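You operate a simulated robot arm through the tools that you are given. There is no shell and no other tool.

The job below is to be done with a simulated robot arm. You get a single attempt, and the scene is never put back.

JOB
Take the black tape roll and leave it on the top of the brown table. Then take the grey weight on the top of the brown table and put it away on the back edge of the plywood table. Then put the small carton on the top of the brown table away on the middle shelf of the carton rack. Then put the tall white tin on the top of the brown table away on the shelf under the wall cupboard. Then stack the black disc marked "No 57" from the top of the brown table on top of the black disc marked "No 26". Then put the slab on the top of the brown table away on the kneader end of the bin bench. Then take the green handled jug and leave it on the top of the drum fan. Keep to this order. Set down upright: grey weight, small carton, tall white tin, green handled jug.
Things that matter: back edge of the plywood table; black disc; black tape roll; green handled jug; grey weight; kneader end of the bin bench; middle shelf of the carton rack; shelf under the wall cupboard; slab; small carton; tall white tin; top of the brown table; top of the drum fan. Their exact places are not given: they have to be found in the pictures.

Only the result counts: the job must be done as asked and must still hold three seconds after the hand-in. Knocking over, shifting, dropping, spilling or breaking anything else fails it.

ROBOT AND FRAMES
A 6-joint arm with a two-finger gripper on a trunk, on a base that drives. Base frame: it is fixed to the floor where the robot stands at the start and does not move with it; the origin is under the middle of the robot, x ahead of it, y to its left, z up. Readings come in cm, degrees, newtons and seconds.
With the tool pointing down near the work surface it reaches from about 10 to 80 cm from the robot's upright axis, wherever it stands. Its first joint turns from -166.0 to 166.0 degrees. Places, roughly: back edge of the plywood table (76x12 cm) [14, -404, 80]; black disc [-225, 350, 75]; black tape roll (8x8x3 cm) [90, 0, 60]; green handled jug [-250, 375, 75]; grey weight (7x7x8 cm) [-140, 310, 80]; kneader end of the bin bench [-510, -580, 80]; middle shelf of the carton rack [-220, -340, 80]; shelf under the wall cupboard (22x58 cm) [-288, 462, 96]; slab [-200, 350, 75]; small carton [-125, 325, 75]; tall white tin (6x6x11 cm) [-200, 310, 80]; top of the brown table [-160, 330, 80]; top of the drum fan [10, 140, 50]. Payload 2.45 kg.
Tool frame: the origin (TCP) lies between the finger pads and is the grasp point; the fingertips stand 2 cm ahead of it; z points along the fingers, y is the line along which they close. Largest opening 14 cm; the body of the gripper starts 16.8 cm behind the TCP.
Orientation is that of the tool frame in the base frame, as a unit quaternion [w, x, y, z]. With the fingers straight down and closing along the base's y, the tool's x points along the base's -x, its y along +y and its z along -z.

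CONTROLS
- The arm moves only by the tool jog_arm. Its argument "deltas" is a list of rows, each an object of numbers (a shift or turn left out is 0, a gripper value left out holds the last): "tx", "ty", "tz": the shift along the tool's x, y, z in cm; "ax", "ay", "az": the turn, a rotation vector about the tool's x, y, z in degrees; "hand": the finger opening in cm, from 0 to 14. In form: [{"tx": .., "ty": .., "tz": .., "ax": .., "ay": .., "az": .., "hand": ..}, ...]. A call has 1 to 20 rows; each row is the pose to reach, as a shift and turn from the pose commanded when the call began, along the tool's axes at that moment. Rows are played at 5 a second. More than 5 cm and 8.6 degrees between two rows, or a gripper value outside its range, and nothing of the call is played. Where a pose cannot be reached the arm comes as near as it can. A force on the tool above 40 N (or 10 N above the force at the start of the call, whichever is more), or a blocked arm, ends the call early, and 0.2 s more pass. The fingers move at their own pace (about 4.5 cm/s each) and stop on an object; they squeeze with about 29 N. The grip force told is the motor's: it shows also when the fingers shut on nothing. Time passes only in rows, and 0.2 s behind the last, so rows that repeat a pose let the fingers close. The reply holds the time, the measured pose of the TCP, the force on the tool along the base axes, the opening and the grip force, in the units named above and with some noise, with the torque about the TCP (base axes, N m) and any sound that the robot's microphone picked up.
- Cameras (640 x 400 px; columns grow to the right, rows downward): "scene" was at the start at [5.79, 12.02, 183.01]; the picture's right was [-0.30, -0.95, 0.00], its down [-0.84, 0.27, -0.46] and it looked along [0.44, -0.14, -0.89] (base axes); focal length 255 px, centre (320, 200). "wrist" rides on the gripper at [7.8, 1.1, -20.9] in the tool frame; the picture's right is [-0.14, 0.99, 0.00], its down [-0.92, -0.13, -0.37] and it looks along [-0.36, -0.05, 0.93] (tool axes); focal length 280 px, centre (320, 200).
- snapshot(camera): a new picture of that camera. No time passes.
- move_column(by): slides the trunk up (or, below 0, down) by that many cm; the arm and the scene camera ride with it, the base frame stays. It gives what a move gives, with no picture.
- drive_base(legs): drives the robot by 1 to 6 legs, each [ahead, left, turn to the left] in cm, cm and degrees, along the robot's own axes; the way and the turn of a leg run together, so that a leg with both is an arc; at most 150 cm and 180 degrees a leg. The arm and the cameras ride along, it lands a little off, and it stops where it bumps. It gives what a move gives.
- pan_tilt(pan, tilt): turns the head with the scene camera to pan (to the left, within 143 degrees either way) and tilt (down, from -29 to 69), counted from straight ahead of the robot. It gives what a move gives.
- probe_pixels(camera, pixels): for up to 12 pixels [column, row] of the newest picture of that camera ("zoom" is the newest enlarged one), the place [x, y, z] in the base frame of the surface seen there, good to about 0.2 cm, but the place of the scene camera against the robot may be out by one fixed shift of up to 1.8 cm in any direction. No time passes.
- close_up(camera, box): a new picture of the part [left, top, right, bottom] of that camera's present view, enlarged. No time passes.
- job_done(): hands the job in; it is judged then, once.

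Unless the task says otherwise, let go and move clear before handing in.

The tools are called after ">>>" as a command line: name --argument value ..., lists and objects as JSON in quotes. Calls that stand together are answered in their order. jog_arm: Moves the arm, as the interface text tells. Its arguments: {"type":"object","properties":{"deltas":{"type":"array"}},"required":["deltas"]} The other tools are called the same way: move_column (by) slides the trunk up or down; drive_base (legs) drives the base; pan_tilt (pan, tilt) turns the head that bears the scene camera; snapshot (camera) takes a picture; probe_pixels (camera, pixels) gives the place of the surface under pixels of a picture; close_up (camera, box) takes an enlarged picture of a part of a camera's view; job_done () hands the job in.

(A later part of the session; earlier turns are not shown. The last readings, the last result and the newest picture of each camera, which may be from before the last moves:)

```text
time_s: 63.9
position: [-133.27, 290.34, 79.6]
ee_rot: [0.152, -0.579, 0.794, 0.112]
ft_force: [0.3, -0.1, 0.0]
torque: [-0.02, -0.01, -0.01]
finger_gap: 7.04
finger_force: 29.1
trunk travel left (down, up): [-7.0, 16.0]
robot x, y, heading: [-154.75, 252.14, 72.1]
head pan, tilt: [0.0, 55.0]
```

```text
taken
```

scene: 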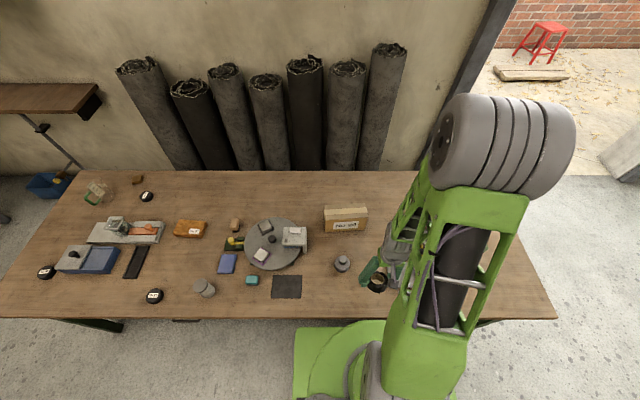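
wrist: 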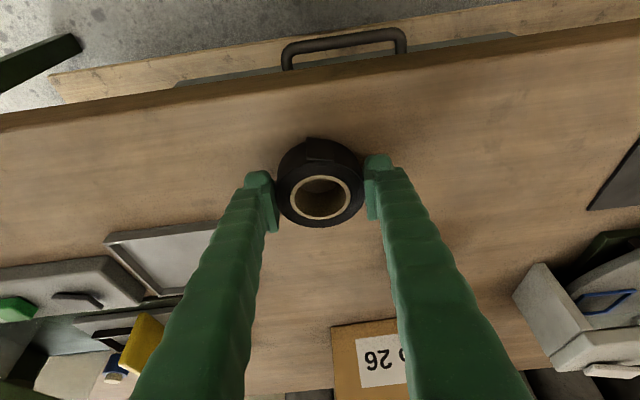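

About 0.7 cm remains to the table. I'll ease down and then open to 9 cm.

>>> jog_arm --deltas '[{"tx": 0.1, "tz": 0.28}, {"tx": 0.22, "tz": 0.56}, {"tx": 0.26, "tz": 0.65}]'

>>> jog_arm --deltas '[{"hand": 8}, {"hand": 9}, {"hand": 9}, {"hand": 9}]'

>>> snapshot --camera "wrist"

```text
time_s: 64.7
position: [-133.39, 290.38, 78.92]
ee_rot: [0.153, -0.577, 0.794, 0.111]
ft_force: [-2.0, -0.5, 15.7]
torque: [0.21, -0.32, 0.02]
finger_gap: 7.06
finger_force: 28.9
trunk travel left (down, up): [-7.0, 16.0]
robot x, y, heading: [-155.16, 252.13, 72.3]
head pan, tilt: [0.0, 55.0]
```

```text
time_s: 65.7
position: [-133.33, 290.27, 78.84]
ee_rot: [0.151, -0.578, 0.794, 0.111]
ft_force: [0.1, -0.2, -0.1]
torque: [-0.02, -0.01, -0.02]
finger_gap: 9.0
finger_force: 0.0
trunk travel left (down, up): [-7.0, 16.0]
robot x, y, heading: [-154.99, 252.24, 71.9]
head pan, tilt: [0.0, 55.0]
```

```text
taken
```

wrist: 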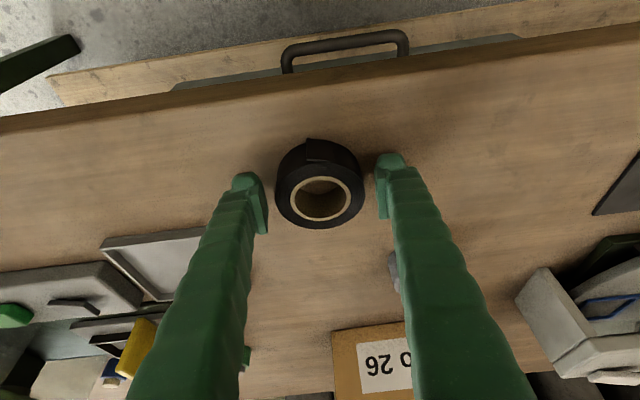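

The roll lies flat and the fingers are clear on both sides. I'll rise straight up 13 cm and level the tool.

>>> jog_arm --deltas '[{"tx": -1.1, "tz": -2.8}, {"tx": -2.4, "tz": -6}, {"tx": -3.7, "tz": -9.3}, {"tx": -4.9, "tz": -12.1}]'

>>> move_column --by 8

>>> jog_arm --deltas '[{"ay": 5.5, "hand": 11}, {"ay": 11}, {"ay": 16.5}, {"ay": 22}]'

>>> snapshot --camera "wrist"

>>> snapshot --camera "scene"

```text
time_s: 66.7
position: [-130.74, 293.76, 91.08]
ee_rot: [0.15, -0.578, 0.794, 0.111]
ft_force: [0.1, -0.5, 0.1]
torque: [0.01, -0.01, 0.0]
finger_gap: 9.02
finger_force: 0.1
out of reach, approached as far as the arm can: row 1, 2, 3, 4
trunk travel left (down, up): [-7.0, 16.0]
robot x, y, heading: [-155.04, 252.39, 72.2]
head pan, tilt: [0.0, 55.0]
```

```text
time_s: 67.9
position: [-130.7, 293.92, 99.07]
ee_rot: [0.149, -0.578, 0.795, 0.11]
ft_force: [0.1, 0.8, -0.5]
torque: [0.0, -0.03, 0.01]
finger_gap: 9.01
finger_force: 0.1
trunk travel left (down, up): [-15.0, 8.0]
robot x, y, heading: [-155.3, 252.28, 72.1]
head pan, tilt: [0.0, 55.0]
```

```text
time_s: 68.9
position: [-130.81, 293.85, 99.03]
ee_rot: [-0.006, -0.59, 0.808, -0.002]
ft_force: [-1.0, 0.8, -0.7]
torque: [-0.09, 0.0, 0.04]
finger_gap: 11.01
finger_force: 0.0
out of reach, approached as far as the arm can: row 2, 3
trunk travel left (down, up): [-15.0, 8.0]
robot x, y, heading: [-155.32, 252.11, 72.2]
head pan, tilt: [0.0, 55.0]
```

```text
taken
```

wrist: 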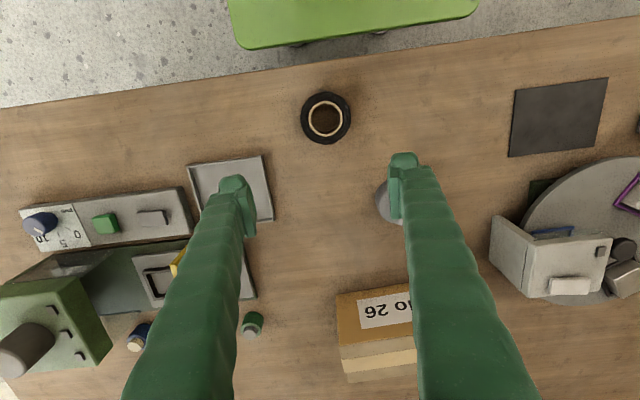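

```text
taken
```

scene: 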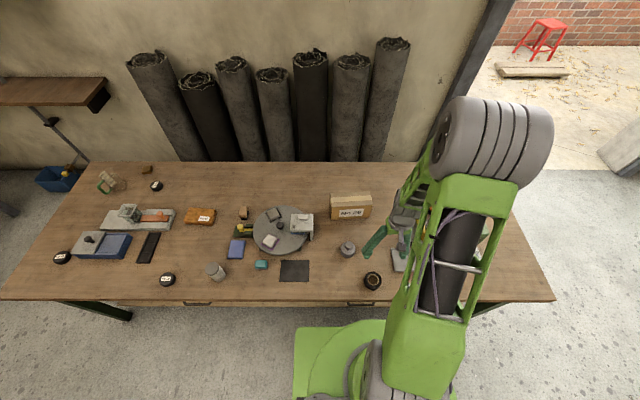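

The tape roll lies on the brown table. Next is the grey weight, partly behind the right finger at (385,200); I'll shift 8 cm to the left to see it between the fingers.

>>> jog_arm --deltas '[{"ty": 4}, {"ty": 8}]'

>>> snapshot --camera "wrist"

>>> close_up --camera "wrist" --box '[250, 120, 410, 270]'

```text
time_s: 69.5
position: [-138.27, 296.34, 99.04]
ee_rot: [-0.006, -0.588, 0.809, -0.002]
ft_force: [-0.5, -0.2, 0.4]
torque: [0.0, -0.02, 0.01]
finger_gap: 11.02
finger_force: 0.1
trunk travel left (down, up): [-15.0, 8.0]
robot x, y, heading: [-155.05, 252.33, 72.1]
head pan, tilt: [0.0, 55.0]
```

```text
taken
```

wrist: 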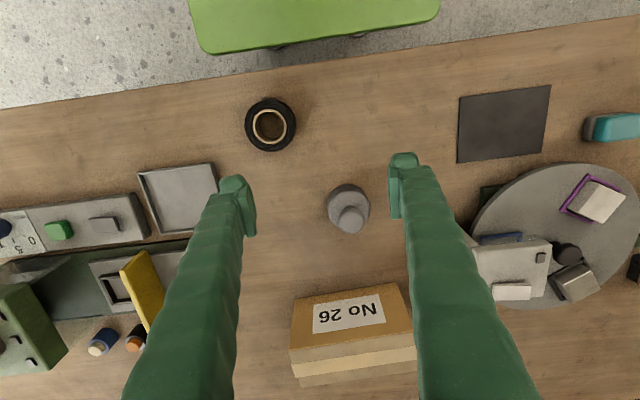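

```text
2.67 times, centred on (330, 195) of wrist
```

zoom: 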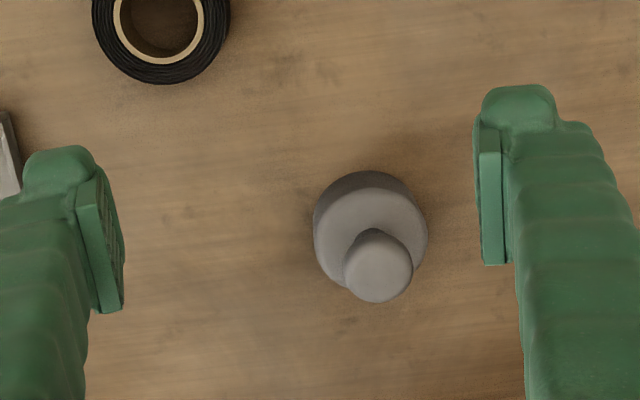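

>>> probe_pixels --camera "zoom" --pixels '[[378, 272], [345, 265], [411, 265], [385, 298], [320, 230], [425, 240], [370, 205], [370, 180], [316, 225], [350, 282]]'

```text
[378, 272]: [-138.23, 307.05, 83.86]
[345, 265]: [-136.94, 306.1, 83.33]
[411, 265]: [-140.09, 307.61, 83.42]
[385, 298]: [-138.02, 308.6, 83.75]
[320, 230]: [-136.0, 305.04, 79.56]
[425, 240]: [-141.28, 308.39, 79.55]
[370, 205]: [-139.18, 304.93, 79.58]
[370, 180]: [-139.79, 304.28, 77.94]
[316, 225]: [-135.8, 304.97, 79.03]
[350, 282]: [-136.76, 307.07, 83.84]
```

The weight's centre is about (-138.6, 307), its base cylinder topping at z≈79.6 and knob at 83.9. I'll go above it and down to grip the base cylinder at z≈78.3.

>>> jog_arm --deltas '[{"tx": -4, "ty": 1.4, "ay": -0.7}, {"tx": -8, "ty": 2.9, "ay": -0.7}, {"tx": -9.85, "ty": 3.6, "ay": -0.7}, {"tx": -9.85, "ty": 3.6, "tz": 5, "ay": -0.7}]'

>>> close_up --camera "wrist" --box '[200, 80, 440, 230]'

```text
time_s: 70.5
position: [-138.7, 306.91, 93.75]
ee_rot: [0.0, -0.589, 0.808, 0.002]
ft_force: [0.1, 1.0, 0.5]
torque: [-0.05, 0.02, 0.01]
finger_gap: 10.99
finger_force: 0.0
trunk travel left (down, up): [-15.0, 8.0]
robot x, y, heading: [-155.21, 252.08, 72.5]
head pan, tilt: [0.0, 55.0]
```

```text
2.67 times, centred on (320, 155) of wrist
```

zoom: 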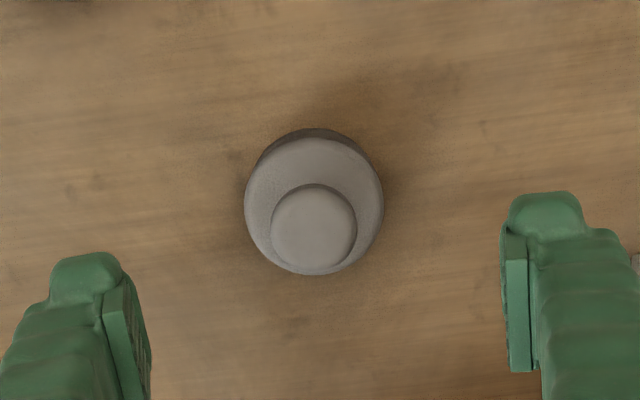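

>>> probe_pixels --camera "zoom" --pixels '[[274, 228], [354, 228], [313, 190], [313, 265], [250, 205], [378, 205], [313, 150], [313, 228]]'

```text
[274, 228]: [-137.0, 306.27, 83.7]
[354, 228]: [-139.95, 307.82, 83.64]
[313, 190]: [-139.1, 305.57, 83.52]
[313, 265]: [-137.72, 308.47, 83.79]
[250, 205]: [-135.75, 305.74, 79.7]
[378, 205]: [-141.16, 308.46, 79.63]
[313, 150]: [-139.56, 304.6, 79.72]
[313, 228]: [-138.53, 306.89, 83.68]
```

The knob centre (-138.5,307.0) matches the TCP. I'll descend and close.

>>> jog_arm --deltas '[{"tz": 5}, {"tz": 10}, {"tz": 13.5}, {"tz": 15.3}, {"tz": 15.3}]'

>>> jog_arm --deltas '[{"hand": 8}, {"hand": 6}, {"hand": 4}, {"hand": 4}, {"hand": 4}, {"hand": 4}]'

>>> snapshot --camera "wrist"

```text
time_s: 71.7
position: [-138.74, 306.81, 78.64]
ee_rot: [0.001, -0.589, 0.808, 0.003]
ft_force: [-0.2, 1.1, 0.1]
torque: [0.01, -0.01, 0.03]
finger_gap: 10.97
finger_force: 0.1
trunk travel left (down, up): [-15.0, 8.0]
robot x, y, heading: [-155.04, 252.2, 72.0]
head pan, tilt: [0.0, 55.0]
```

```text
time_s: 73.1
position: [-138.81, 306.72, 78.76]
ee_rot: [0.001, -0.588, 0.809, 0.002]
ft_force: [5.3, -1.3, 2.4]
torque: [-0.02, -0.1, -0.04]
finger_gap: 6.59
finger_force: 29.3
trunk travel left (down, up): [-15.0, 8.0]
robot x, y, heading: [-155.18, 251.9, 72.0]
head pan, tilt: [0.0, 55.0]
```

```text
taken
```

wrist: 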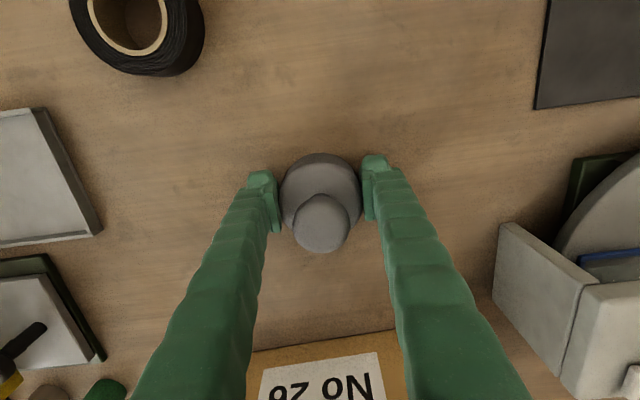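

The fingers hold the weight's base at 6.59 cm. I'll lift it 20 cm and retract a bit.

>>> jog_arm --deltas '[{"tz": -2}, {"tz": -6}, {"tz": -10}, {"tz": -14}, {"tz": -18}, {"tz": -20}, {"tz": -20}]'

>>> snapshot --camera "wrist"

>>> pan_tilt --pan 143 --tilt 30

>>> snapshot --camera "scene"

>>> pan_tilt --pan -143 --tilt 30

>>> snapshot --camera "scene"

```text
time_s: 74.7
position: [-138.84, 306.79, 98.55]
ee_rot: [-0.001, -0.588, 0.809, 0.002]
ft_force: [0.0, 0.2, -11.5]
torque: [-0.07, 0.04, 0.0]
finger_gap: 6.56
finger_force: 29.4
trunk travel left (down, up): [-15.0, 8.0]
robot x, y, heading: [-155.17, 252.24, 72.0]
head pan, tilt: [0.0, 55.0]
```

```text
taken
```

wrist: 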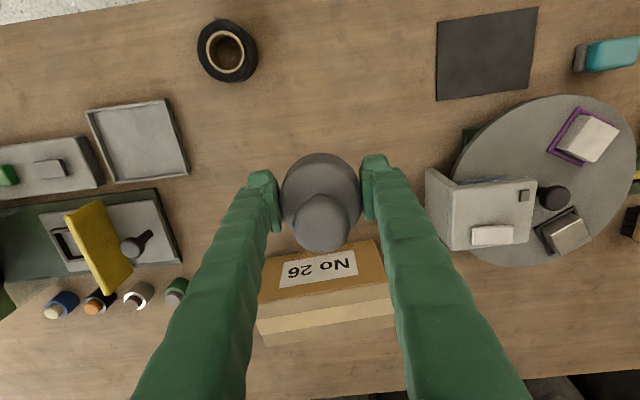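

```text
time_s: 77.0
position: [-138.83, 306.72, 98.52]
ee_rot: [-0.001, -0.588, 0.809, 0.003]
ft_force: [0.1, 0.2, -10.7]
torque: [-0.03, 0.01, -0.04]
finger_gap: 6.6
finger_force: 28.8
trunk travel left (down, up): [-15.0, 8.0]
robot x, y, heading: [-155.23, 252.29, 72.1]
head pan, tilt: [143.0, 30.0]
```

```text
taken
```

scene: 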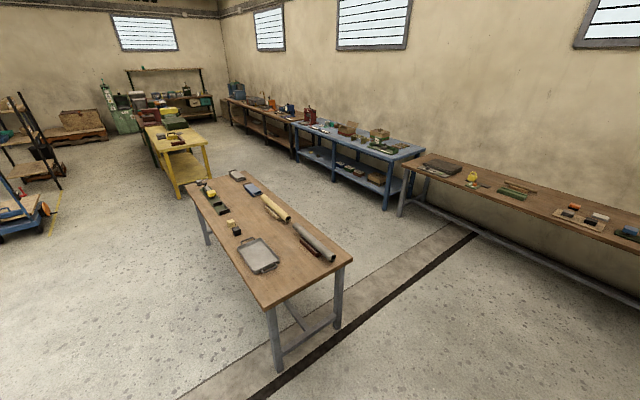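

```text
time_s: 80.9
position: [-138.89, 306.73, 98.57]
ee_rot: [0.0, -0.588, 0.809, 0.002]
ft_force: [0.2, -0.9, -9.8]
torque: [0.0, 0.02, 0.01]
finger_gap: 6.57
finger_force: 29.2
trunk travel left (down, up): [-15.0, 8.0]
robot x, y, heading: [-155.36, 251.95, 72.3]
head pan, tilt: [-143.0, 30.0]
```

```text
taken
```

scene: 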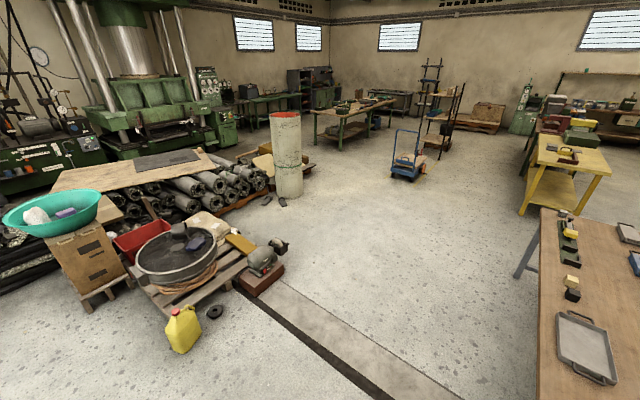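

The weight is held (about 1.1 kg). The plywood table appears at (350,110) past the trolley (410,160) and the standing roll (285,155). I'll probe them to plan the route.

>>> probe_pixels --camera "scene" --pixels '[[290, 197], [263, 201], [284, 203], [392, 178], [413, 178], [317, 148], [340, 150], [313, 111], [345, 118], [397, 99], [372, 98], [427, 165]]'

>>> close_up --camera "scene" --box '[280, 50, 480, 190]'

```text
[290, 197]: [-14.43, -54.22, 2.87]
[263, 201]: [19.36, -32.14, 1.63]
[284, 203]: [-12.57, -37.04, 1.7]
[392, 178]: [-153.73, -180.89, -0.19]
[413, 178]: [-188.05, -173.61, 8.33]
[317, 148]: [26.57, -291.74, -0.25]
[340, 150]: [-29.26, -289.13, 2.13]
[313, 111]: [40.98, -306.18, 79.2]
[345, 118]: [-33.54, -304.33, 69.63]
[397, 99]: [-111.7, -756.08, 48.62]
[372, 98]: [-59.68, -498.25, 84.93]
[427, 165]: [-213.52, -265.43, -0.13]
```

```text
2.86 times, centred on (380, 120) of scene
```

zoom: 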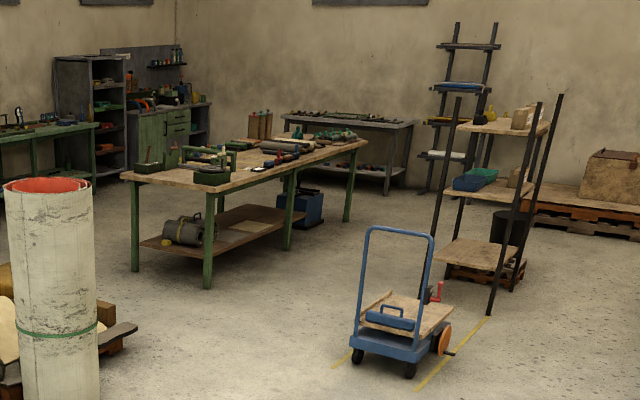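

I'll probe the plywood table's outline and the rack posts in this enlarged picture to find the table's true extent.

>>> probe_pixels --camera "zoom" --pixels '[[124, 176], [207, 188], [362, 142], [300, 165], [230, 190], [135, 270], [207, 288], [347, 220], [260, 225], [350, 362], [410, 378], [490, 315]]'

>>> probe_pixels --camera "zoom" --pixels '[[435, 265], [490, 265], [470, 270], [515, 290], [470, 205], [500, 125], [480, 195], [470, 130], [265, 150], [330, 140], [240, 165], [285, 160]]'

```text
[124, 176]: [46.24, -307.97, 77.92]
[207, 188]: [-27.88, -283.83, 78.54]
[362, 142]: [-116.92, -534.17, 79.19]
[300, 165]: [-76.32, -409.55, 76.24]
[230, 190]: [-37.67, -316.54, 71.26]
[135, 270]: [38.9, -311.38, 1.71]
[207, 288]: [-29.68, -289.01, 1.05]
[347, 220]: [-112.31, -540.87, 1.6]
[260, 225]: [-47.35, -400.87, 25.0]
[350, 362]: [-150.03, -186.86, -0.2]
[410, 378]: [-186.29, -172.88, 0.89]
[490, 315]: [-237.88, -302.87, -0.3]
```

```text
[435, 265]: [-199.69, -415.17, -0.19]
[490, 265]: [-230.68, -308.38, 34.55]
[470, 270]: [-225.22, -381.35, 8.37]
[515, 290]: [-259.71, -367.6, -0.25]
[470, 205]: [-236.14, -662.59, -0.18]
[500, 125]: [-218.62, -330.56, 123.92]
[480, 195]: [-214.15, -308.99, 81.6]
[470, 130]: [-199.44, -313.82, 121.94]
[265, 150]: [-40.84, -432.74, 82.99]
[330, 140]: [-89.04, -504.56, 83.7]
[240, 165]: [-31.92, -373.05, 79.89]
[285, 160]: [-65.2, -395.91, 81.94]
```

The plywood table is rotated: corners near (46,-308), (-28,-284), (-117,-534); its back long edge faces away from here, so I'll go round to that side. First I retract the arm and drive out through the middle of the hall.

>>> jog_arm --deltas '[{"tx": 4}, {"tx": 8}, {"tx": 12}, {"tx": 15}]'

>>> drive_base --legs '[[-87, -44, 0], [-87, -44, 0], [-86, -41, 0], [-86, -41, 0]]'

>>> pan_tilt --pan -140 --tilt 35

>>> snapshot --camera "scene"

>>> snapshot --camera "wrist"

```text
time_s: 81.9
position: [-143.51, 292.44, 98.3]
ee_rot: [0.0, -0.589, 0.808, 0.003]
ft_force: [-0.4, -0.6, -10.1]
torque: [0.01, 0.0, -0.05]
finger_gap: 6.59
finger_force: 28.7
trunk travel left (down, up): [-15.0, 8.0]
robot x, y, heading: [-154.95, 252.32, 71.9]
head pan, tilt: [-143.0, 30.0]
```

```text
time_s: 100.8
position: [-86.51, -89.37, 98.37]
ee_rot: [0.0, -0.593, 0.805, 0.002]
ft_force: [0.6, -0.3, -9.8]
torque: [-0.04, 0.08, 0.02]
finger_gap: 6.56
finger_force: 29.3
trunk travel left (down, up): [-15.0, 8.0]
robot x, y, heading: [-97.8, -129.81, 72.7]
head pan, tilt: [-143.0, 30.0]
```

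```text
time_s: 101.5
position: [-86.55, -89.31, 98.3]
ee_rot: [0.0, -0.593, 0.805, 0.002]
ft_force: [-0.3, -0.1, -10.5]
torque: [-0.07, -0.02, -0.01]
finger_gap: 6.55
finger_force: 28.8
trunk travel left (down, up): [-15.0, 8.0]
robot x, y, heading: [-97.67, -129.96, 73.0]
head pan, tilt: [-140.0, 35.0]
```

```text
taken
```

scene: 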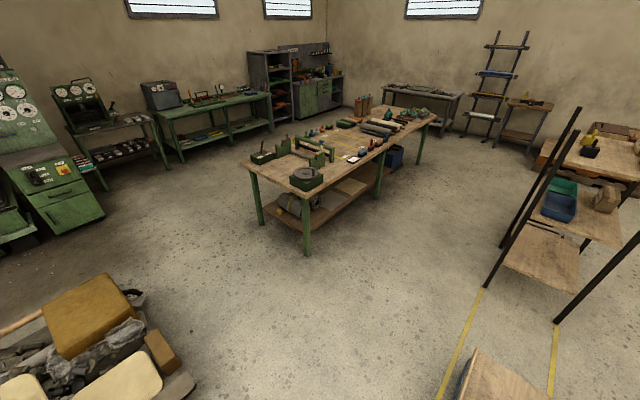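

```text
taken
```

wrist: 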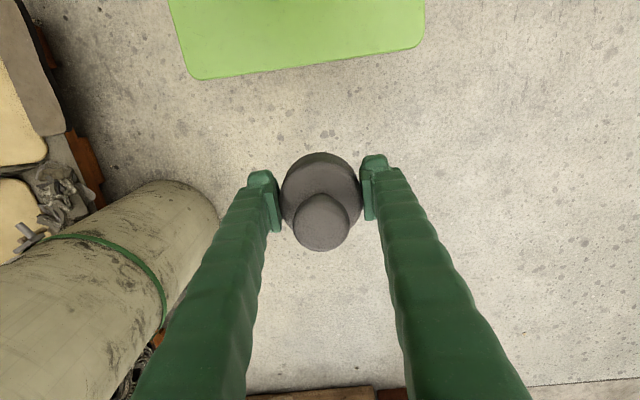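

The back aisle lies between the plywood table and the green bench on the left. I'll probe the table's corners, the clear spots along its left (back) edge, and obstacles.

>>> probe_pixels --camera "scene" --pixels '[[241, 163], [308, 188], [372, 107], [436, 116], [262, 222], [307, 252], [185, 160], [140, 290], [185, 345], [103, 215], [160, 160], [272, 122]]'

>>> close_up --camera "scene" --box '[230, 80, 450, 220]'

```text
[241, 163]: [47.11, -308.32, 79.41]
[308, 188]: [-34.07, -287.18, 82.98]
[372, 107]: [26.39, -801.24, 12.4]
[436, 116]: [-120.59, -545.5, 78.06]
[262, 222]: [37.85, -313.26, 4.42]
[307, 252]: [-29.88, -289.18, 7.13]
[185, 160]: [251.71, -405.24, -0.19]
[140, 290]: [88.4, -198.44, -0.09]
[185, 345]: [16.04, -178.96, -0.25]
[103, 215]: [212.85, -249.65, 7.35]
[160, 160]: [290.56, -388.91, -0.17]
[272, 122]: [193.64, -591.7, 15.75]
```

```text
2.86 times, centred on (340, 150) of scene
```

zoom: 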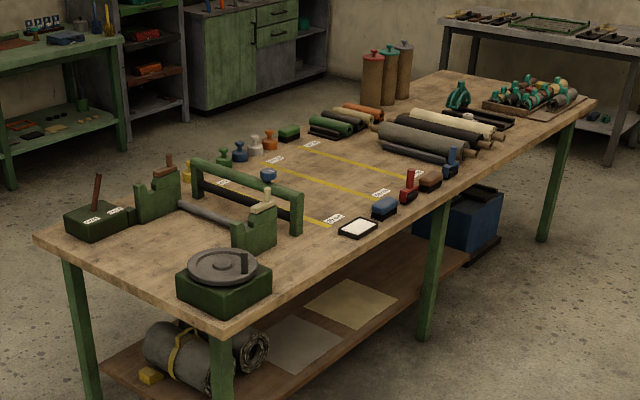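

The gap between the rubble pallet (corner near (88,-198)) and the table corner (47,-308) is wide enough. I'll turn to face the table's back side direction (heading 161°) and go round, stopping in the aisle.

>>> drive_base --legs '[[0, 0, 88], [-69, 34.4, 0], [-69, 34.4, 0]]'

>>> pan_tilt --pan 100 --tilt 45

>>> snapshot --camera "scene"

```text
time_s: 113.2
position: [-27.89, -226.99, 98.33]
ee_rot: [0.003, 0.988, -0.154, -0.001]
ft_force: [-0.6, -0.5, -11.1]
torque: [0.02, -0.01, 0.0]
finger_gap: 6.59
finger_force: 28.9
trunk travel left (down, up): [-15.0, 8.0]
robot x, y, heading: [11.97, -238.51, 162.5]
head pan, tilt: [-140.0, 35.0]
```

```text
time_s: 116.6
position: [-27.84, -227.01, 98.27]
ee_rot: [0.002, 0.988, -0.154, -0.001]
ft_force: [-0.2, 0.0, -9.3]
torque: [-0.01, -0.06, -0.03]
finger_gap: 6.6
finger_force: 28.9
trunk travel left (down, up): [-15.0, 8.0]
robot x, y, heading: [12.41, -238.11, 162.3]
head pan, tilt: [100.0, 45.0]
```

```text
taken
```

scene: 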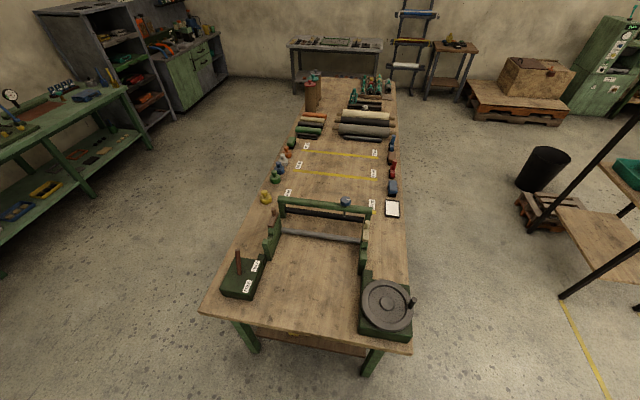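

This view shows the table lengthwise; coloured weights stand along the left (back) edge around (265,196)–(290,145). I'll zoom in and probe the edge.

>>> close_up --camera "scene" --box '[200, 120, 360, 220]'

>>> probe_pixels --camera "scene" --pixels '[[198, 312], [410, 352], [395, 82], [312, 82], [245, 215], [255, 196], [265, 175], [265, 198], [274, 178], [281, 163], [290, 146], [297, 115]]'

```text
4.00 times, centred on (280, 170) of scene
```

zoom: 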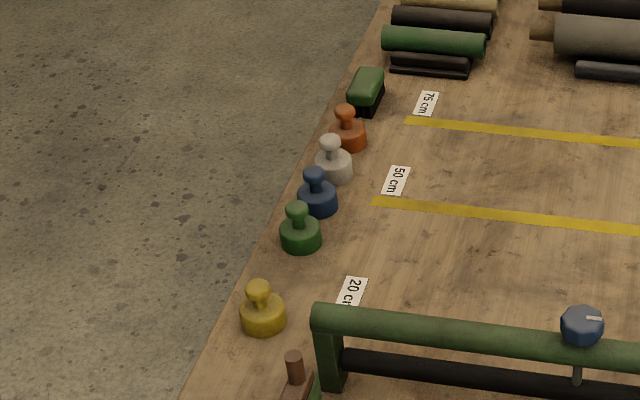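

```text
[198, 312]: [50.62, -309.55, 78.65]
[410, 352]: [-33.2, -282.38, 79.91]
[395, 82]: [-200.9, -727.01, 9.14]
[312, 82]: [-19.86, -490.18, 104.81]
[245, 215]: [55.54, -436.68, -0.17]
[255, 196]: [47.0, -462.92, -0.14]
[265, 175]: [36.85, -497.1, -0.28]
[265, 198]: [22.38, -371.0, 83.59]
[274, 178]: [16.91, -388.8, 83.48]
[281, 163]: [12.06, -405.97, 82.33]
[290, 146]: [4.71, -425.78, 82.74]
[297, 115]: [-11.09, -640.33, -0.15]
```

A row of matching weights stands there, with a gap between yellow (22,-371) and green (17,-389): the grey weight fits at about (19.7,-380). I'll drive round into the aisle with the gap ahead of me.

>>> drive_base --legs '[[-100, 0, 0], [-4.7, 134, 0]]'

>>> pan_tilt --pan 0 --tilt 50

>>> snapshot --camera "scene"

>>> snapshot --camera "wrist"

```text
time_s: 133.2
position: [33.08, -387.59, 98.31]
ee_rot: [0.002, 0.991, -0.133, -0.002]
ft_force: [-0.1, 0.8, -10.6]
torque: [-0.03, -0.07, -0.01]
finger_gap: 6.55
finger_force: 28.7
trunk travel left (down, up): [-15.0, 8.0]
robot x, y, heading: [73.81, -397.17, 164.7]
head pan, tilt: [100.0, 45.0]
```

```text
time_s: 134.9
position: [32.92, -387.55, 98.29]
ee_rot: [0.002, 0.991, -0.132, -0.002]
ft_force: [1.0, 0.2, -10.1]
torque: [0.0, -0.03, 0.0]
finger_gap: 6.53
finger_force: 29.0
trunk travel left (down, up): [-15.0, 8.0]
robot x, y, heading: [73.95, -397.38, 164.7]
head pan, tilt: [0.0, 50.0]
```

```text
taken
```

scene: 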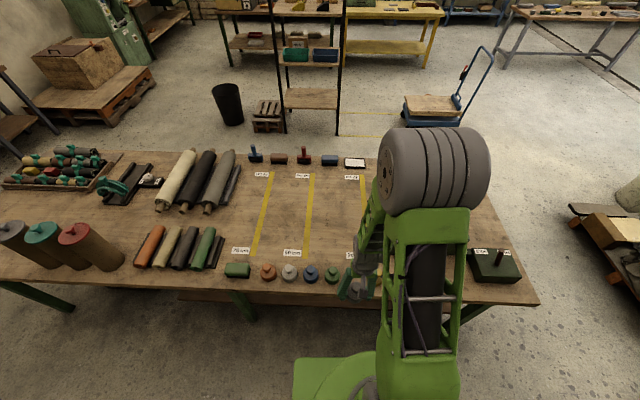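

```text
taken
```

wrist: 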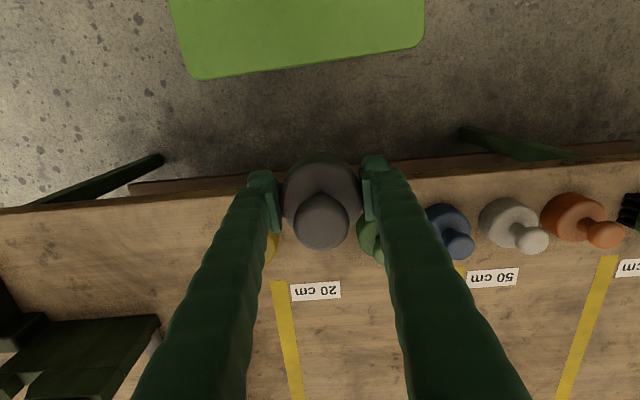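

The gap is just ahead, hidden behind the held weight. I'll probe the visible neighbours, then turn the tool 90° so the fingers close across the edge, clear of the neighbours.

>>> probe_pixels --camera "wrist" --pixels '[[270, 245], [368, 235], [458, 243], [530, 237], [605, 233], [320, 270], [420, 190], [150, 220]]'

>>> jog_arm --deltas '[{"az": 8}, {"az": 16}, {"az": 24}, {"az": 32}, {"az": 40}, {"az": 48}, {"az": 56}, {"az": 64}, {"az": 72}, {"az": 80}, {"az": 87.5}]'

>>> snapshot --camera "wrist"

```text
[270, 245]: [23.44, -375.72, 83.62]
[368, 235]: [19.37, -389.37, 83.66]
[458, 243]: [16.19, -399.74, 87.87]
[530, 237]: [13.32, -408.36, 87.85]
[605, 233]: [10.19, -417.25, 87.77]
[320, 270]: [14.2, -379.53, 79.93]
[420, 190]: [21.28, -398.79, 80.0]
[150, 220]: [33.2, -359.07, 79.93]
```

```text
time_s: 137.3
position: [33.04, -387.46, 98.24]
ee_rot: [-0.003, -0.622, 0.783, -0.001]
ft_force: [0.3, -0.2, -9.9]
torque: [-0.04, 0.03, 0.04]
finger_gap: 6.56
finger_force: 29.3
trunk travel left (down, up): [-15.0, 8.0]
robot x, y, heading: [73.73, -396.93, 164.5]
head pan, tilt: [0.0, 50.0]
```

```text
taken
```

wrist: 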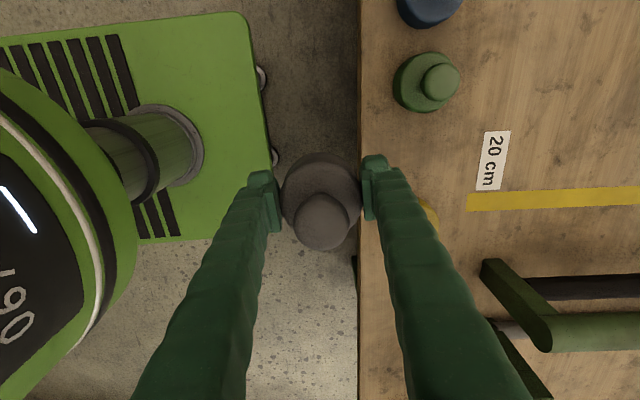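

Rotation worked; the green weight's knob is at (440,82) and yellow peeks out at (430,215). I'll probe them and the edge.

>>> probe_pixels --camera "wrist" --pixels '[[440, 83], [405, 85], [420, 55], [425, 107], [432, 215], [430, 230], [435, 205], [363, 100], [363, 300], [450, 150], [400, 20], [375, 130]]'

>>> jog_arm --deltas '[{"tx": -4, "az": 4.6}, {"tx": -8, "az": 4.6}]'

>>> snapshot --camera "wrist"

```text
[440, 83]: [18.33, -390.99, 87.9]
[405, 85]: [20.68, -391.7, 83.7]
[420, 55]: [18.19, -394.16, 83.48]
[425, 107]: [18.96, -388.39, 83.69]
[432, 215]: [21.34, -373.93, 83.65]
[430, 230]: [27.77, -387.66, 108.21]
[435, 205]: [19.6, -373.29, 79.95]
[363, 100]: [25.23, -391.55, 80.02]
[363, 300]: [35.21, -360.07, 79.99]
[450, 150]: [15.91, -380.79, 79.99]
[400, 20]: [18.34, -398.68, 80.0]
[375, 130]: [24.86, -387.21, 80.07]
```

```text
time_s: 137.9
position: [34.78, -379.62, 98.32]
ee_rot: [-0.001, -0.591, 0.806, -0.001]
ft_force: [0.3, 0.4, -10.6]
torque: [-0.08, 0.03, 0.01]
finger_gap: 6.55
finger_force: 29.6
trunk travel left (down, up): [-15.0, 8.0]
robot x, y, heading: [73.75, -397.18, 164.4]
head pan, tilt: [0.0, 50.0]
```

```text
taken
```

wrist: 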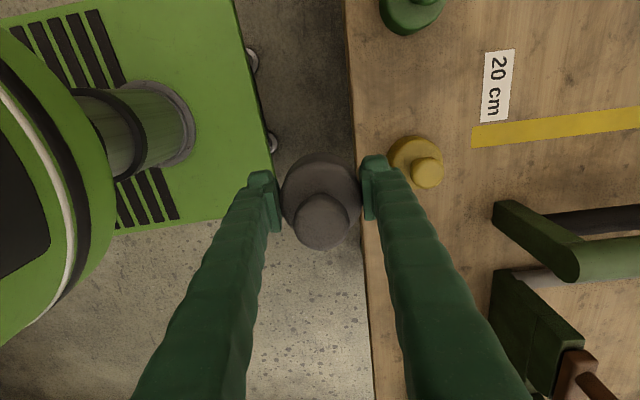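

The yellow weight is now visible at (418,160). I'll probe it to get the gap's exact middle.

>>> probe_pixels --camera "wrist" --pixels '[[428, 173], [418, 140], [398, 160], [428, 160], [352, 100], [358, 150], [430, 90], [440, 60]]'

```text
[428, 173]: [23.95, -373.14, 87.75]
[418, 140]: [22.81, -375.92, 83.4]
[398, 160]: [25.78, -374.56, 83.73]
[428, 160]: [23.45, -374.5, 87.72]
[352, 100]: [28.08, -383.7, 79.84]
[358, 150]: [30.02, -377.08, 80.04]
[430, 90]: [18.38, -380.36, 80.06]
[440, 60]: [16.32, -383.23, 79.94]
```

Gap middle is (21.1,-382.3), table top z=80.0. I'll move over it and lower to just above the table.

>>> jog_arm --deltas '[{"tx": 2.2, "ty": 4.1}, {"tx": 4.4, "ty": 8.2}, {"tx": 6.64, "ty": 12.23}, {"tx": 6.64, "ty": 12.23, "tz": 4}]'

>>> snapshot --camera "wrist"

```text
time_s: 138.9
position: [21.0, -382.34, 94.17]
ee_rot: [-0.002, -0.592, 0.806, 0.0]
ft_force: [-0.6, 1.3, -10.9]
torque: [-0.09, -0.06, -0.04]
finger_gap: 6.57
finger_force: 28.8
trunk travel left (down, up): [-15.0, 8.0]
robot x, y, heading: [73.49, -397.33, 164.4]
head pan, tilt: [0.0, 50.0]
```

```text
taken
```

wrist: 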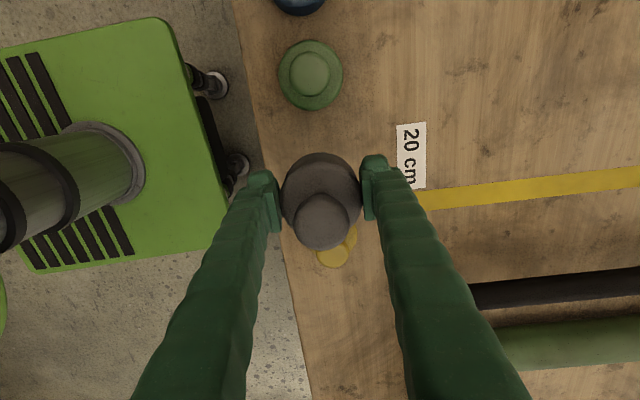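

Positioned over the gap. I'll lower to about 0.5 cm above the table, then ease onto it.

>>> jog_arm --deltas '[{"tz": 4}, {"tz": 8}, {"tz": 10}, {"tz": 10.8}]'

>>> snapshot --camera "wrist"

>>> jog_arm --deltas '[{"tz": 0.3}, {"tz": 0.6}, {"tz": 0.8}]'

```text
time_s: 139.9
position: [20.93, -382.32, 83.62]
ee_rot: [-0.001, -0.592, 0.806, 0.0]
ft_force: [0.7, -0.2, -10.6]
torque: [-0.06, 0.0, 0.01]
finger_gap: 6.55
finger_force: 29.4
trunk travel left (down, up): [-15.0, 8.0]
robot x, y, heading: [74.05, -397.7, 164.6]
head pan, tilt: [0.0, 50.0]
```

```text
taken
```

wrist: 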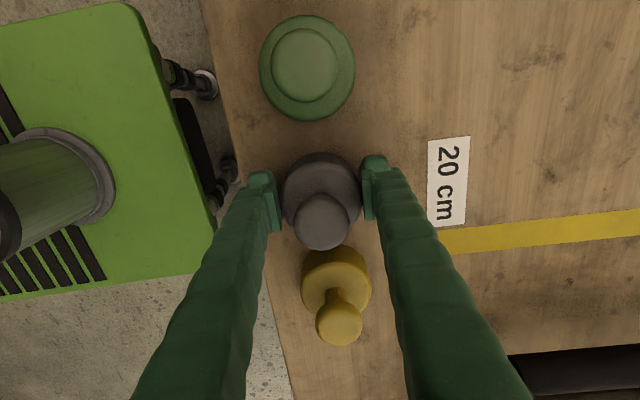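

```text
time_s: 140.8
position: [21.08, -382.25, 82.99]
ee_rot: [-0.004, -0.592, 0.806, 0.003]
ft_force: [2.2, -6.8, 29.6]
torque: [0.1, -0.16, -0.07]
finger_gap: 6.57
finger_force: 28.7
trunk travel left (down, up): [-15.0, 8.0]
robot x, y, heading: [73.86, -397.06, 164.7]
head pan, tilt: [0.0, 50.0]
```

It's on the table (contact force). I'll ease back 0.2 cm and open.

>>> jog_arm --deltas '[{"tz": -0.2}, {"tz": -0.2, "hand": 7.5}, {"tz": -0.2, "hand": 9}, {"tz": -0.2, "hand": 9}, {"tz": -0.2, "hand": 9}]'

>>> jog_arm --deltas '[{"tz": -3}, {"tz": -7}, {"tz": -11}, {"tz": -15}]'

>>> snapshot --camera "wrist"

```text
time_s: 141.9
position: [21.11, -382.35, 82.98]
ee_rot: [-0.002, -0.592, 0.806, -0.001]
ft_force: [-0.5, 0.4, 0.2]
torque: [0.01, 0.01, -0.03]
finger_gap: 8.95
finger_force: 0.0
trunk travel left (down, up): [-15.0, 8.0]
robot x, y, heading: [74.15, -397.54, 164.7]
head pan, tilt: [0.0, 50.0]
```

```text
time_s: 142.9
position: [21.13, -382.34, 98.23]
ee_rot: [-0.001, -0.592, 0.806, 0.0]
ft_force: [0.1, -0.2, -0.1]
torque: [-0.02, 0.04, 0.0]
finger_gap: 9.0
finger_force: 0.0
trunk travel left (down, up): [-15.0, 8.0]
robot x, y, heading: [73.64, -396.83, 164.6]
head pan, tilt: [0.0, 50.0]
```

```text
taken
```

wrist: 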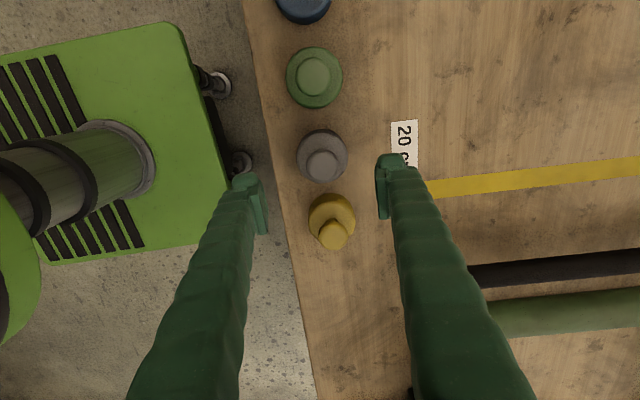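

The grey weight stands upright in the row at (323,155). I'll retract, restore the tool orientation and drive back out, pausing to look at the carton rack.

>>> jog_arm --deltas '[{"ty": -4.5, "az": -7.5}, {"ty": -9, "az": -15}, {"ty": -13.5, "az": -22.5}, {"ty": -13.5, "az": -30}, {"ty": -13.5, "az": -38}, {"ty": -13.5, "az": -46}, {"ty": -13.5, "az": -54}, {"ty": -13.5, "az": -62}, {"ty": -13.5, "az": -70}, {"ty": -13.5, "az": -78}, {"ty": -13.5, "az": -86}, {"ty": -13.5, "az": -92}]'

>>> drive_base --legs '[[0, 0, -2.2], [4.7, -134, 0], [100, 0, 0], [69, -34.4, 0], [69, -34.4, 0]]'

>>> pan_tilt --pan 75 --tilt 35

>>> snapshot --camera "scene"

```text
time_s: 145.6
position: [34.13, -386.44, 97.91]
ee_rot: [0.002, 0.991, -0.133, -0.001]
ft_force: [-0.5, 0.6, -0.2]
torque: [-0.01, 0.0, -0.03]
finger_gap: 9.01
finger_force: 0.1
trunk travel left (down, up): [-15.0, 8.0]
robot x, y, heading: [73.69, -397.4, 164.8]
head pan, tilt: [0.0, 50.0]
```

```text
time_s: 167.7
position: [-83.04, -161.73, 97.96]
ee_rot: [0.0, 0.985, -0.17, -0.002]
ft_force: [0.0, 0.1, -0.1]
torque: [0.04, 0.02, 0.02]
finger_gap: 8.99
finger_force: 0.2
trunk travel left (down, up): [-15.0, 8.0]
robot x, y, heading: [-43.97, -175.32, 160.4]
head pan, tilt: [0.0, 50.0]
stopped in leg 5: the robot was blocked; the commanded pose is now the measured one
```

```text
time_s: 169.2
position: [-82.98, -161.67, 97.94]
ee_rot: [0.0, 0.985, -0.17, 0.0]
ft_force: [0.3, 0.2, -0.6]
torque: [0.0, 0.05, -0.01]
finger_gap: 9.02
finger_force: 0.0
trunk travel left (down, up): [-15.0, 8.0]
robot x, y, heading: [-44.01, -175.73, 160.5]
head pan, tilt: [75.0, 35.0]
```

```text
taken
```

scene: 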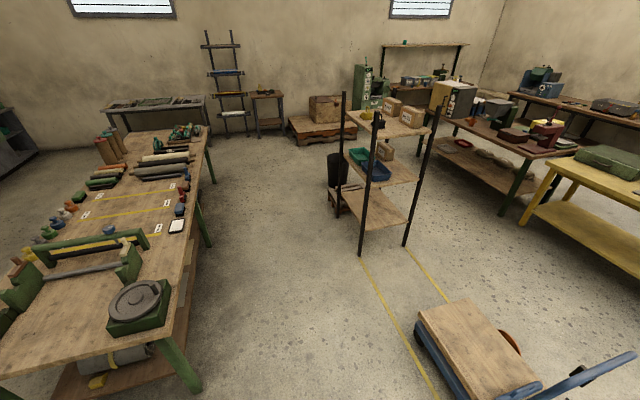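

The base was blocked at (-44,-175), a little nearer the rubble pallet than on the way out. I'll look to the right to see the contact.

>>> pan_tilt --pan -80 --tilt 62

>>> snapshot --camera "scene"

```text
time_s: 171.6
position: [-82.98, -161.7, 97.98]
ee_rot: [0.001, 0.985, -0.17, -0.002]
ft_force: [-0.8, 0.2, -0.6]
torque: [-0.01, 0.02, -0.02]
finger_gap: 9.04
finger_force: 0.0
trunk travel left (down, up): [-15.0, 8.0]
robot x, y, heading: [-43.82, -175.27, 160.6]
head pan, tilt: [-80.0, 62.0]
```

```text
taken
```

scene: 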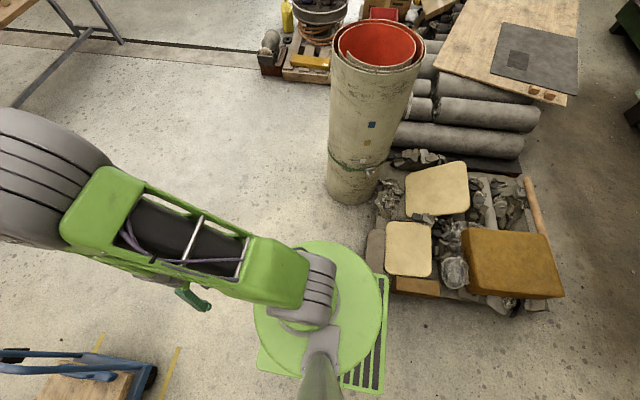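

The rear right corner touches the cloth on the rubble pallet at (378,260). I'll move ahead-left away from it, then go north along x≈-110 and turn to the brown table.

>>> drive_base --legs '[[12, 4, 0], [34, 0, 0], [45, -84, 0], [45, -84, 0]]'

>>> pan_tilt --pan -90 --tilt 30

>>> snapshot --camera "scene"

>>> pan_tilt --pan -143 --tilt 40

>>> snapshot --camera "scene"

```text
time_s: 189.2
position: [-152.93, 37.62, 98.01]
ee_rot: [0.002, 0.984, -0.18, -0.002]
ft_force: [0.3, -0.4, 0.6]
torque: [-0.02, 0.03, -0.01]
finger_gap: 9.01
finger_force: 0.0
trunk travel left (down, up): [-15.0, 8.0]
robot x, y, heading: [-114.47, 22.93, 159.3]
head pan, tilt: [-80.0, 62.0]
```

```text
time_s: 190.2
position: [-152.96, 37.66, 97.91]
ee_rot: [0.001, 0.984, -0.18, -0.001]
ft_force: [0.2, 0.0, -1.4]
torque: [-0.02, 0.05, -0.02]
finger_gap: 9.01
finger_force: 0.1
trunk travel left (down, up): [-15.0, 8.0]
robot x, y, heading: [-114.53, 23.14, 159.1]
head pan, tilt: [-90.0, 30.0]
```

```text
taken
```

scene: 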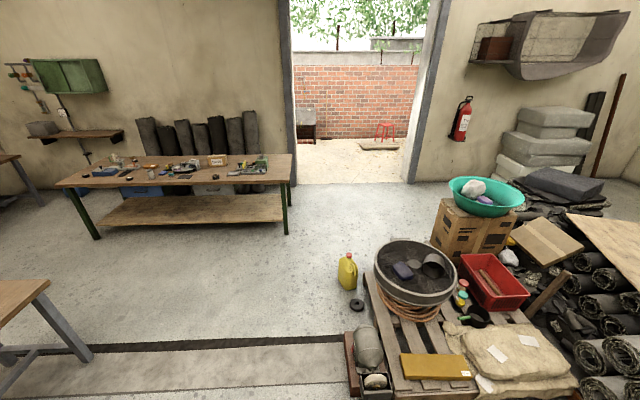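

```text
time_s: 191.4
position: [-152.96, 37.67, 97.97]
ee_rot: [0.001, 0.983, -0.181, -0.001]
ft_force: [0.2, -0.1, 0.2]
torque: [-0.01, 0.02, 0.0]
finger_gap: 9.02
finger_force: 0.0
trunk travel left (down, up): [-15.0, 8.0]
robot x, y, heading: [-114.32, 23.06, 159.1]
head pan, tilt: [-143.0, 40.0]
```

```text
taken
```

scene: 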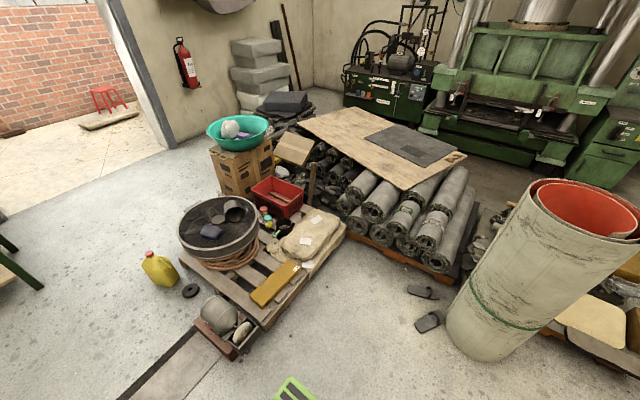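

I'm at (-114,23). I'll turn to heading 72° and drive back to the brown table in front of the carton.

>>> drive_base --legs '[[0, 0, -87.3], [60, 50, 0], [75, 35, 0], [60, 20, 0]]'

>>> pan_tilt --pan 0 --tilt 50

>>> snapshot --camera "scene"

>>> snapshot --camera "wrist"

```text
time_s: 207.2
position: [-145.87, 281.09, 97.93]
ee_rot: [-0.001, -0.594, 0.804, 0.001]
ft_force: [0.2, 0.3, -0.8]
torque: [-0.02, 0.0, -0.01]
finger_gap: 8.98
finger_force: 0.0
trunk travel left (down, up): [-15.0, 8.0]
robot x, y, heading: [-158.68, 241.66, 72.8]
head pan, tilt: [-143.0, 40.0]
```

```text
time_s: 209.5
position: [-146.04, 281.2, 97.97]
ee_rot: [0.0, -0.594, 0.804, 0.002]
ft_force: [0.4, -1.0, 0.6]
torque: [0.03, 0.0, 0.0]
finger_gap: 8.99
finger_force: 0.1
trunk travel left (down, up): [-15.0, 8.0]
robot x, y, heading: [-158.06, 241.59, 73.2]
head pan, tilt: [0.0, 50.0]
```

```text
taken
```

scene: 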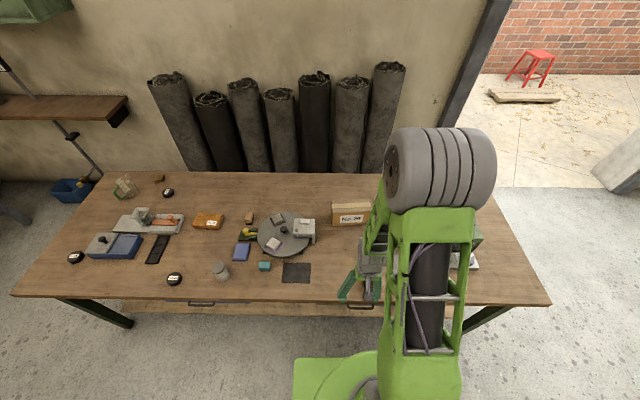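

```text
taken
```

wrist: 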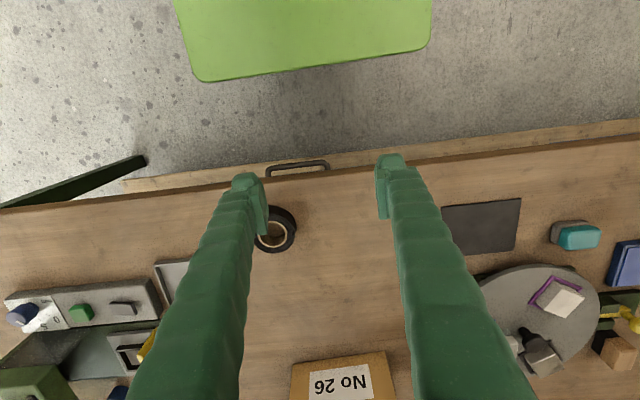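

The carton is at wrist pixel (343,380), still out of reach. I'll drive 18 cm ahead, 6 right and square up, then extend the arm above it.

>>> drive_base --legs '[[0, 0, -1.1], [18, -6, 0]]'

>>> jog_arm --deltas '[{"tx": -4, "hand": 12}, {"tx": -8}, {"tx": -12}, {"tx": -14}]'

>>> snapshot --camera "wrist"

```text
time_s: 211.4
position: [-134.22, 296.22, 97.86]
ee_rot: [0.0, -0.587, 0.81, 0.001]
ft_force: [-0.3, -0.1, -0.6]
torque: [-0.06, 0.04, -0.03]
finger_gap: 8.98
finger_force: 0.0
trunk travel left (down, up): [-15.0, 8.0]
robot x, y, heading: [-146.98, 256.81, 72.0]
head pan, tilt: [0.0, 50.0]
```

```text
time_s: 212.4
position: [-129.86, 309.48, 97.93]
ee_rot: [0.0, -0.587, 0.809, 0.002]
ft_force: [-0.3, -0.6, 0.0]
torque: [-0.01, -0.01, -0.01]
finger_gap: 12.0
finger_force: 0.1
trunk travel left (down, up): [-15.0, 8.0]
robot x, y, heading: [-146.85, 256.87, 72.2]
head pan, tilt: [0.0, 50.0]
```

```text
taken
```

wrist: 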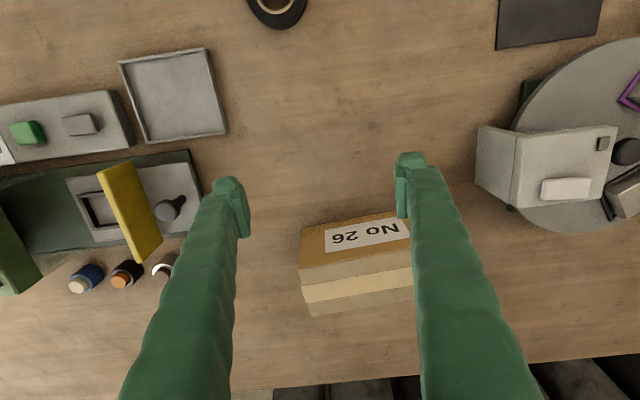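

The carton's label face shows at (360,240), top at (355,290). I'll shift 4 cm left and probe its corners.

>>> jog_arm --deltas '[{"ty": 4}]'

>>> close_up --camera "wrist" --box '[200, 170, 440, 330]'

```text
time_s: 212.8
position: [-133.93, 310.9, 98.08]
ee_rot: [0.001, -0.588, 0.809, 0.002]
ft_force: [-0.4, 0.2, 0.2]
torque: [0.0, 0.0, 0.02]
finger_gap: 11.98
finger_force: 0.0
trunk travel left (down, up): [-15.0, 8.0]
robot x, y, heading: [-147.25, 257.01, 71.8]
head pan, tilt: [0.0, 50.0]
```

```text
2.50 times, centred on (320, 250) of wrist
```

zoom: 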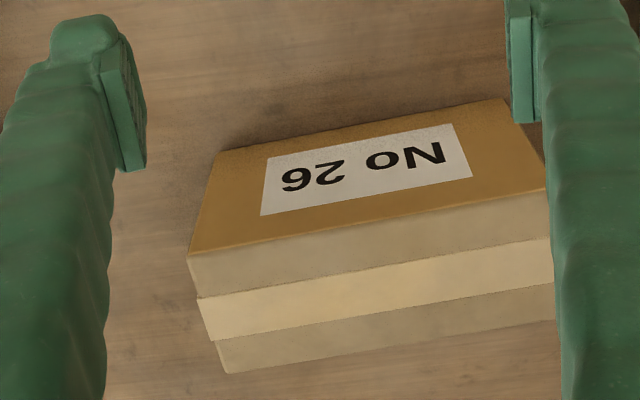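

>>> probe_pixels --camera "zoom" --pixels '[[192, 252], [543, 190], [228, 370], [550, 320], [222, 152], [500, 103], [370, 270], [370, 345], [365, 170], [380, 300], [540, 300], [215, 335]]'

```text
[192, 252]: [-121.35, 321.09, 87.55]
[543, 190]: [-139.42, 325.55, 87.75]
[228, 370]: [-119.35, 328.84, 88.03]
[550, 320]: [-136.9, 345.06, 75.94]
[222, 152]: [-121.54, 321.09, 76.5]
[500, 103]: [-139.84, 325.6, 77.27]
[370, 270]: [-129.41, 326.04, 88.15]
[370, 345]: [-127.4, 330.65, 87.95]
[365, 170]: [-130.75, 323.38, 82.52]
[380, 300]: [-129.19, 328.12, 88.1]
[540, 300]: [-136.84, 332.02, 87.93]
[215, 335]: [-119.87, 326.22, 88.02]
```

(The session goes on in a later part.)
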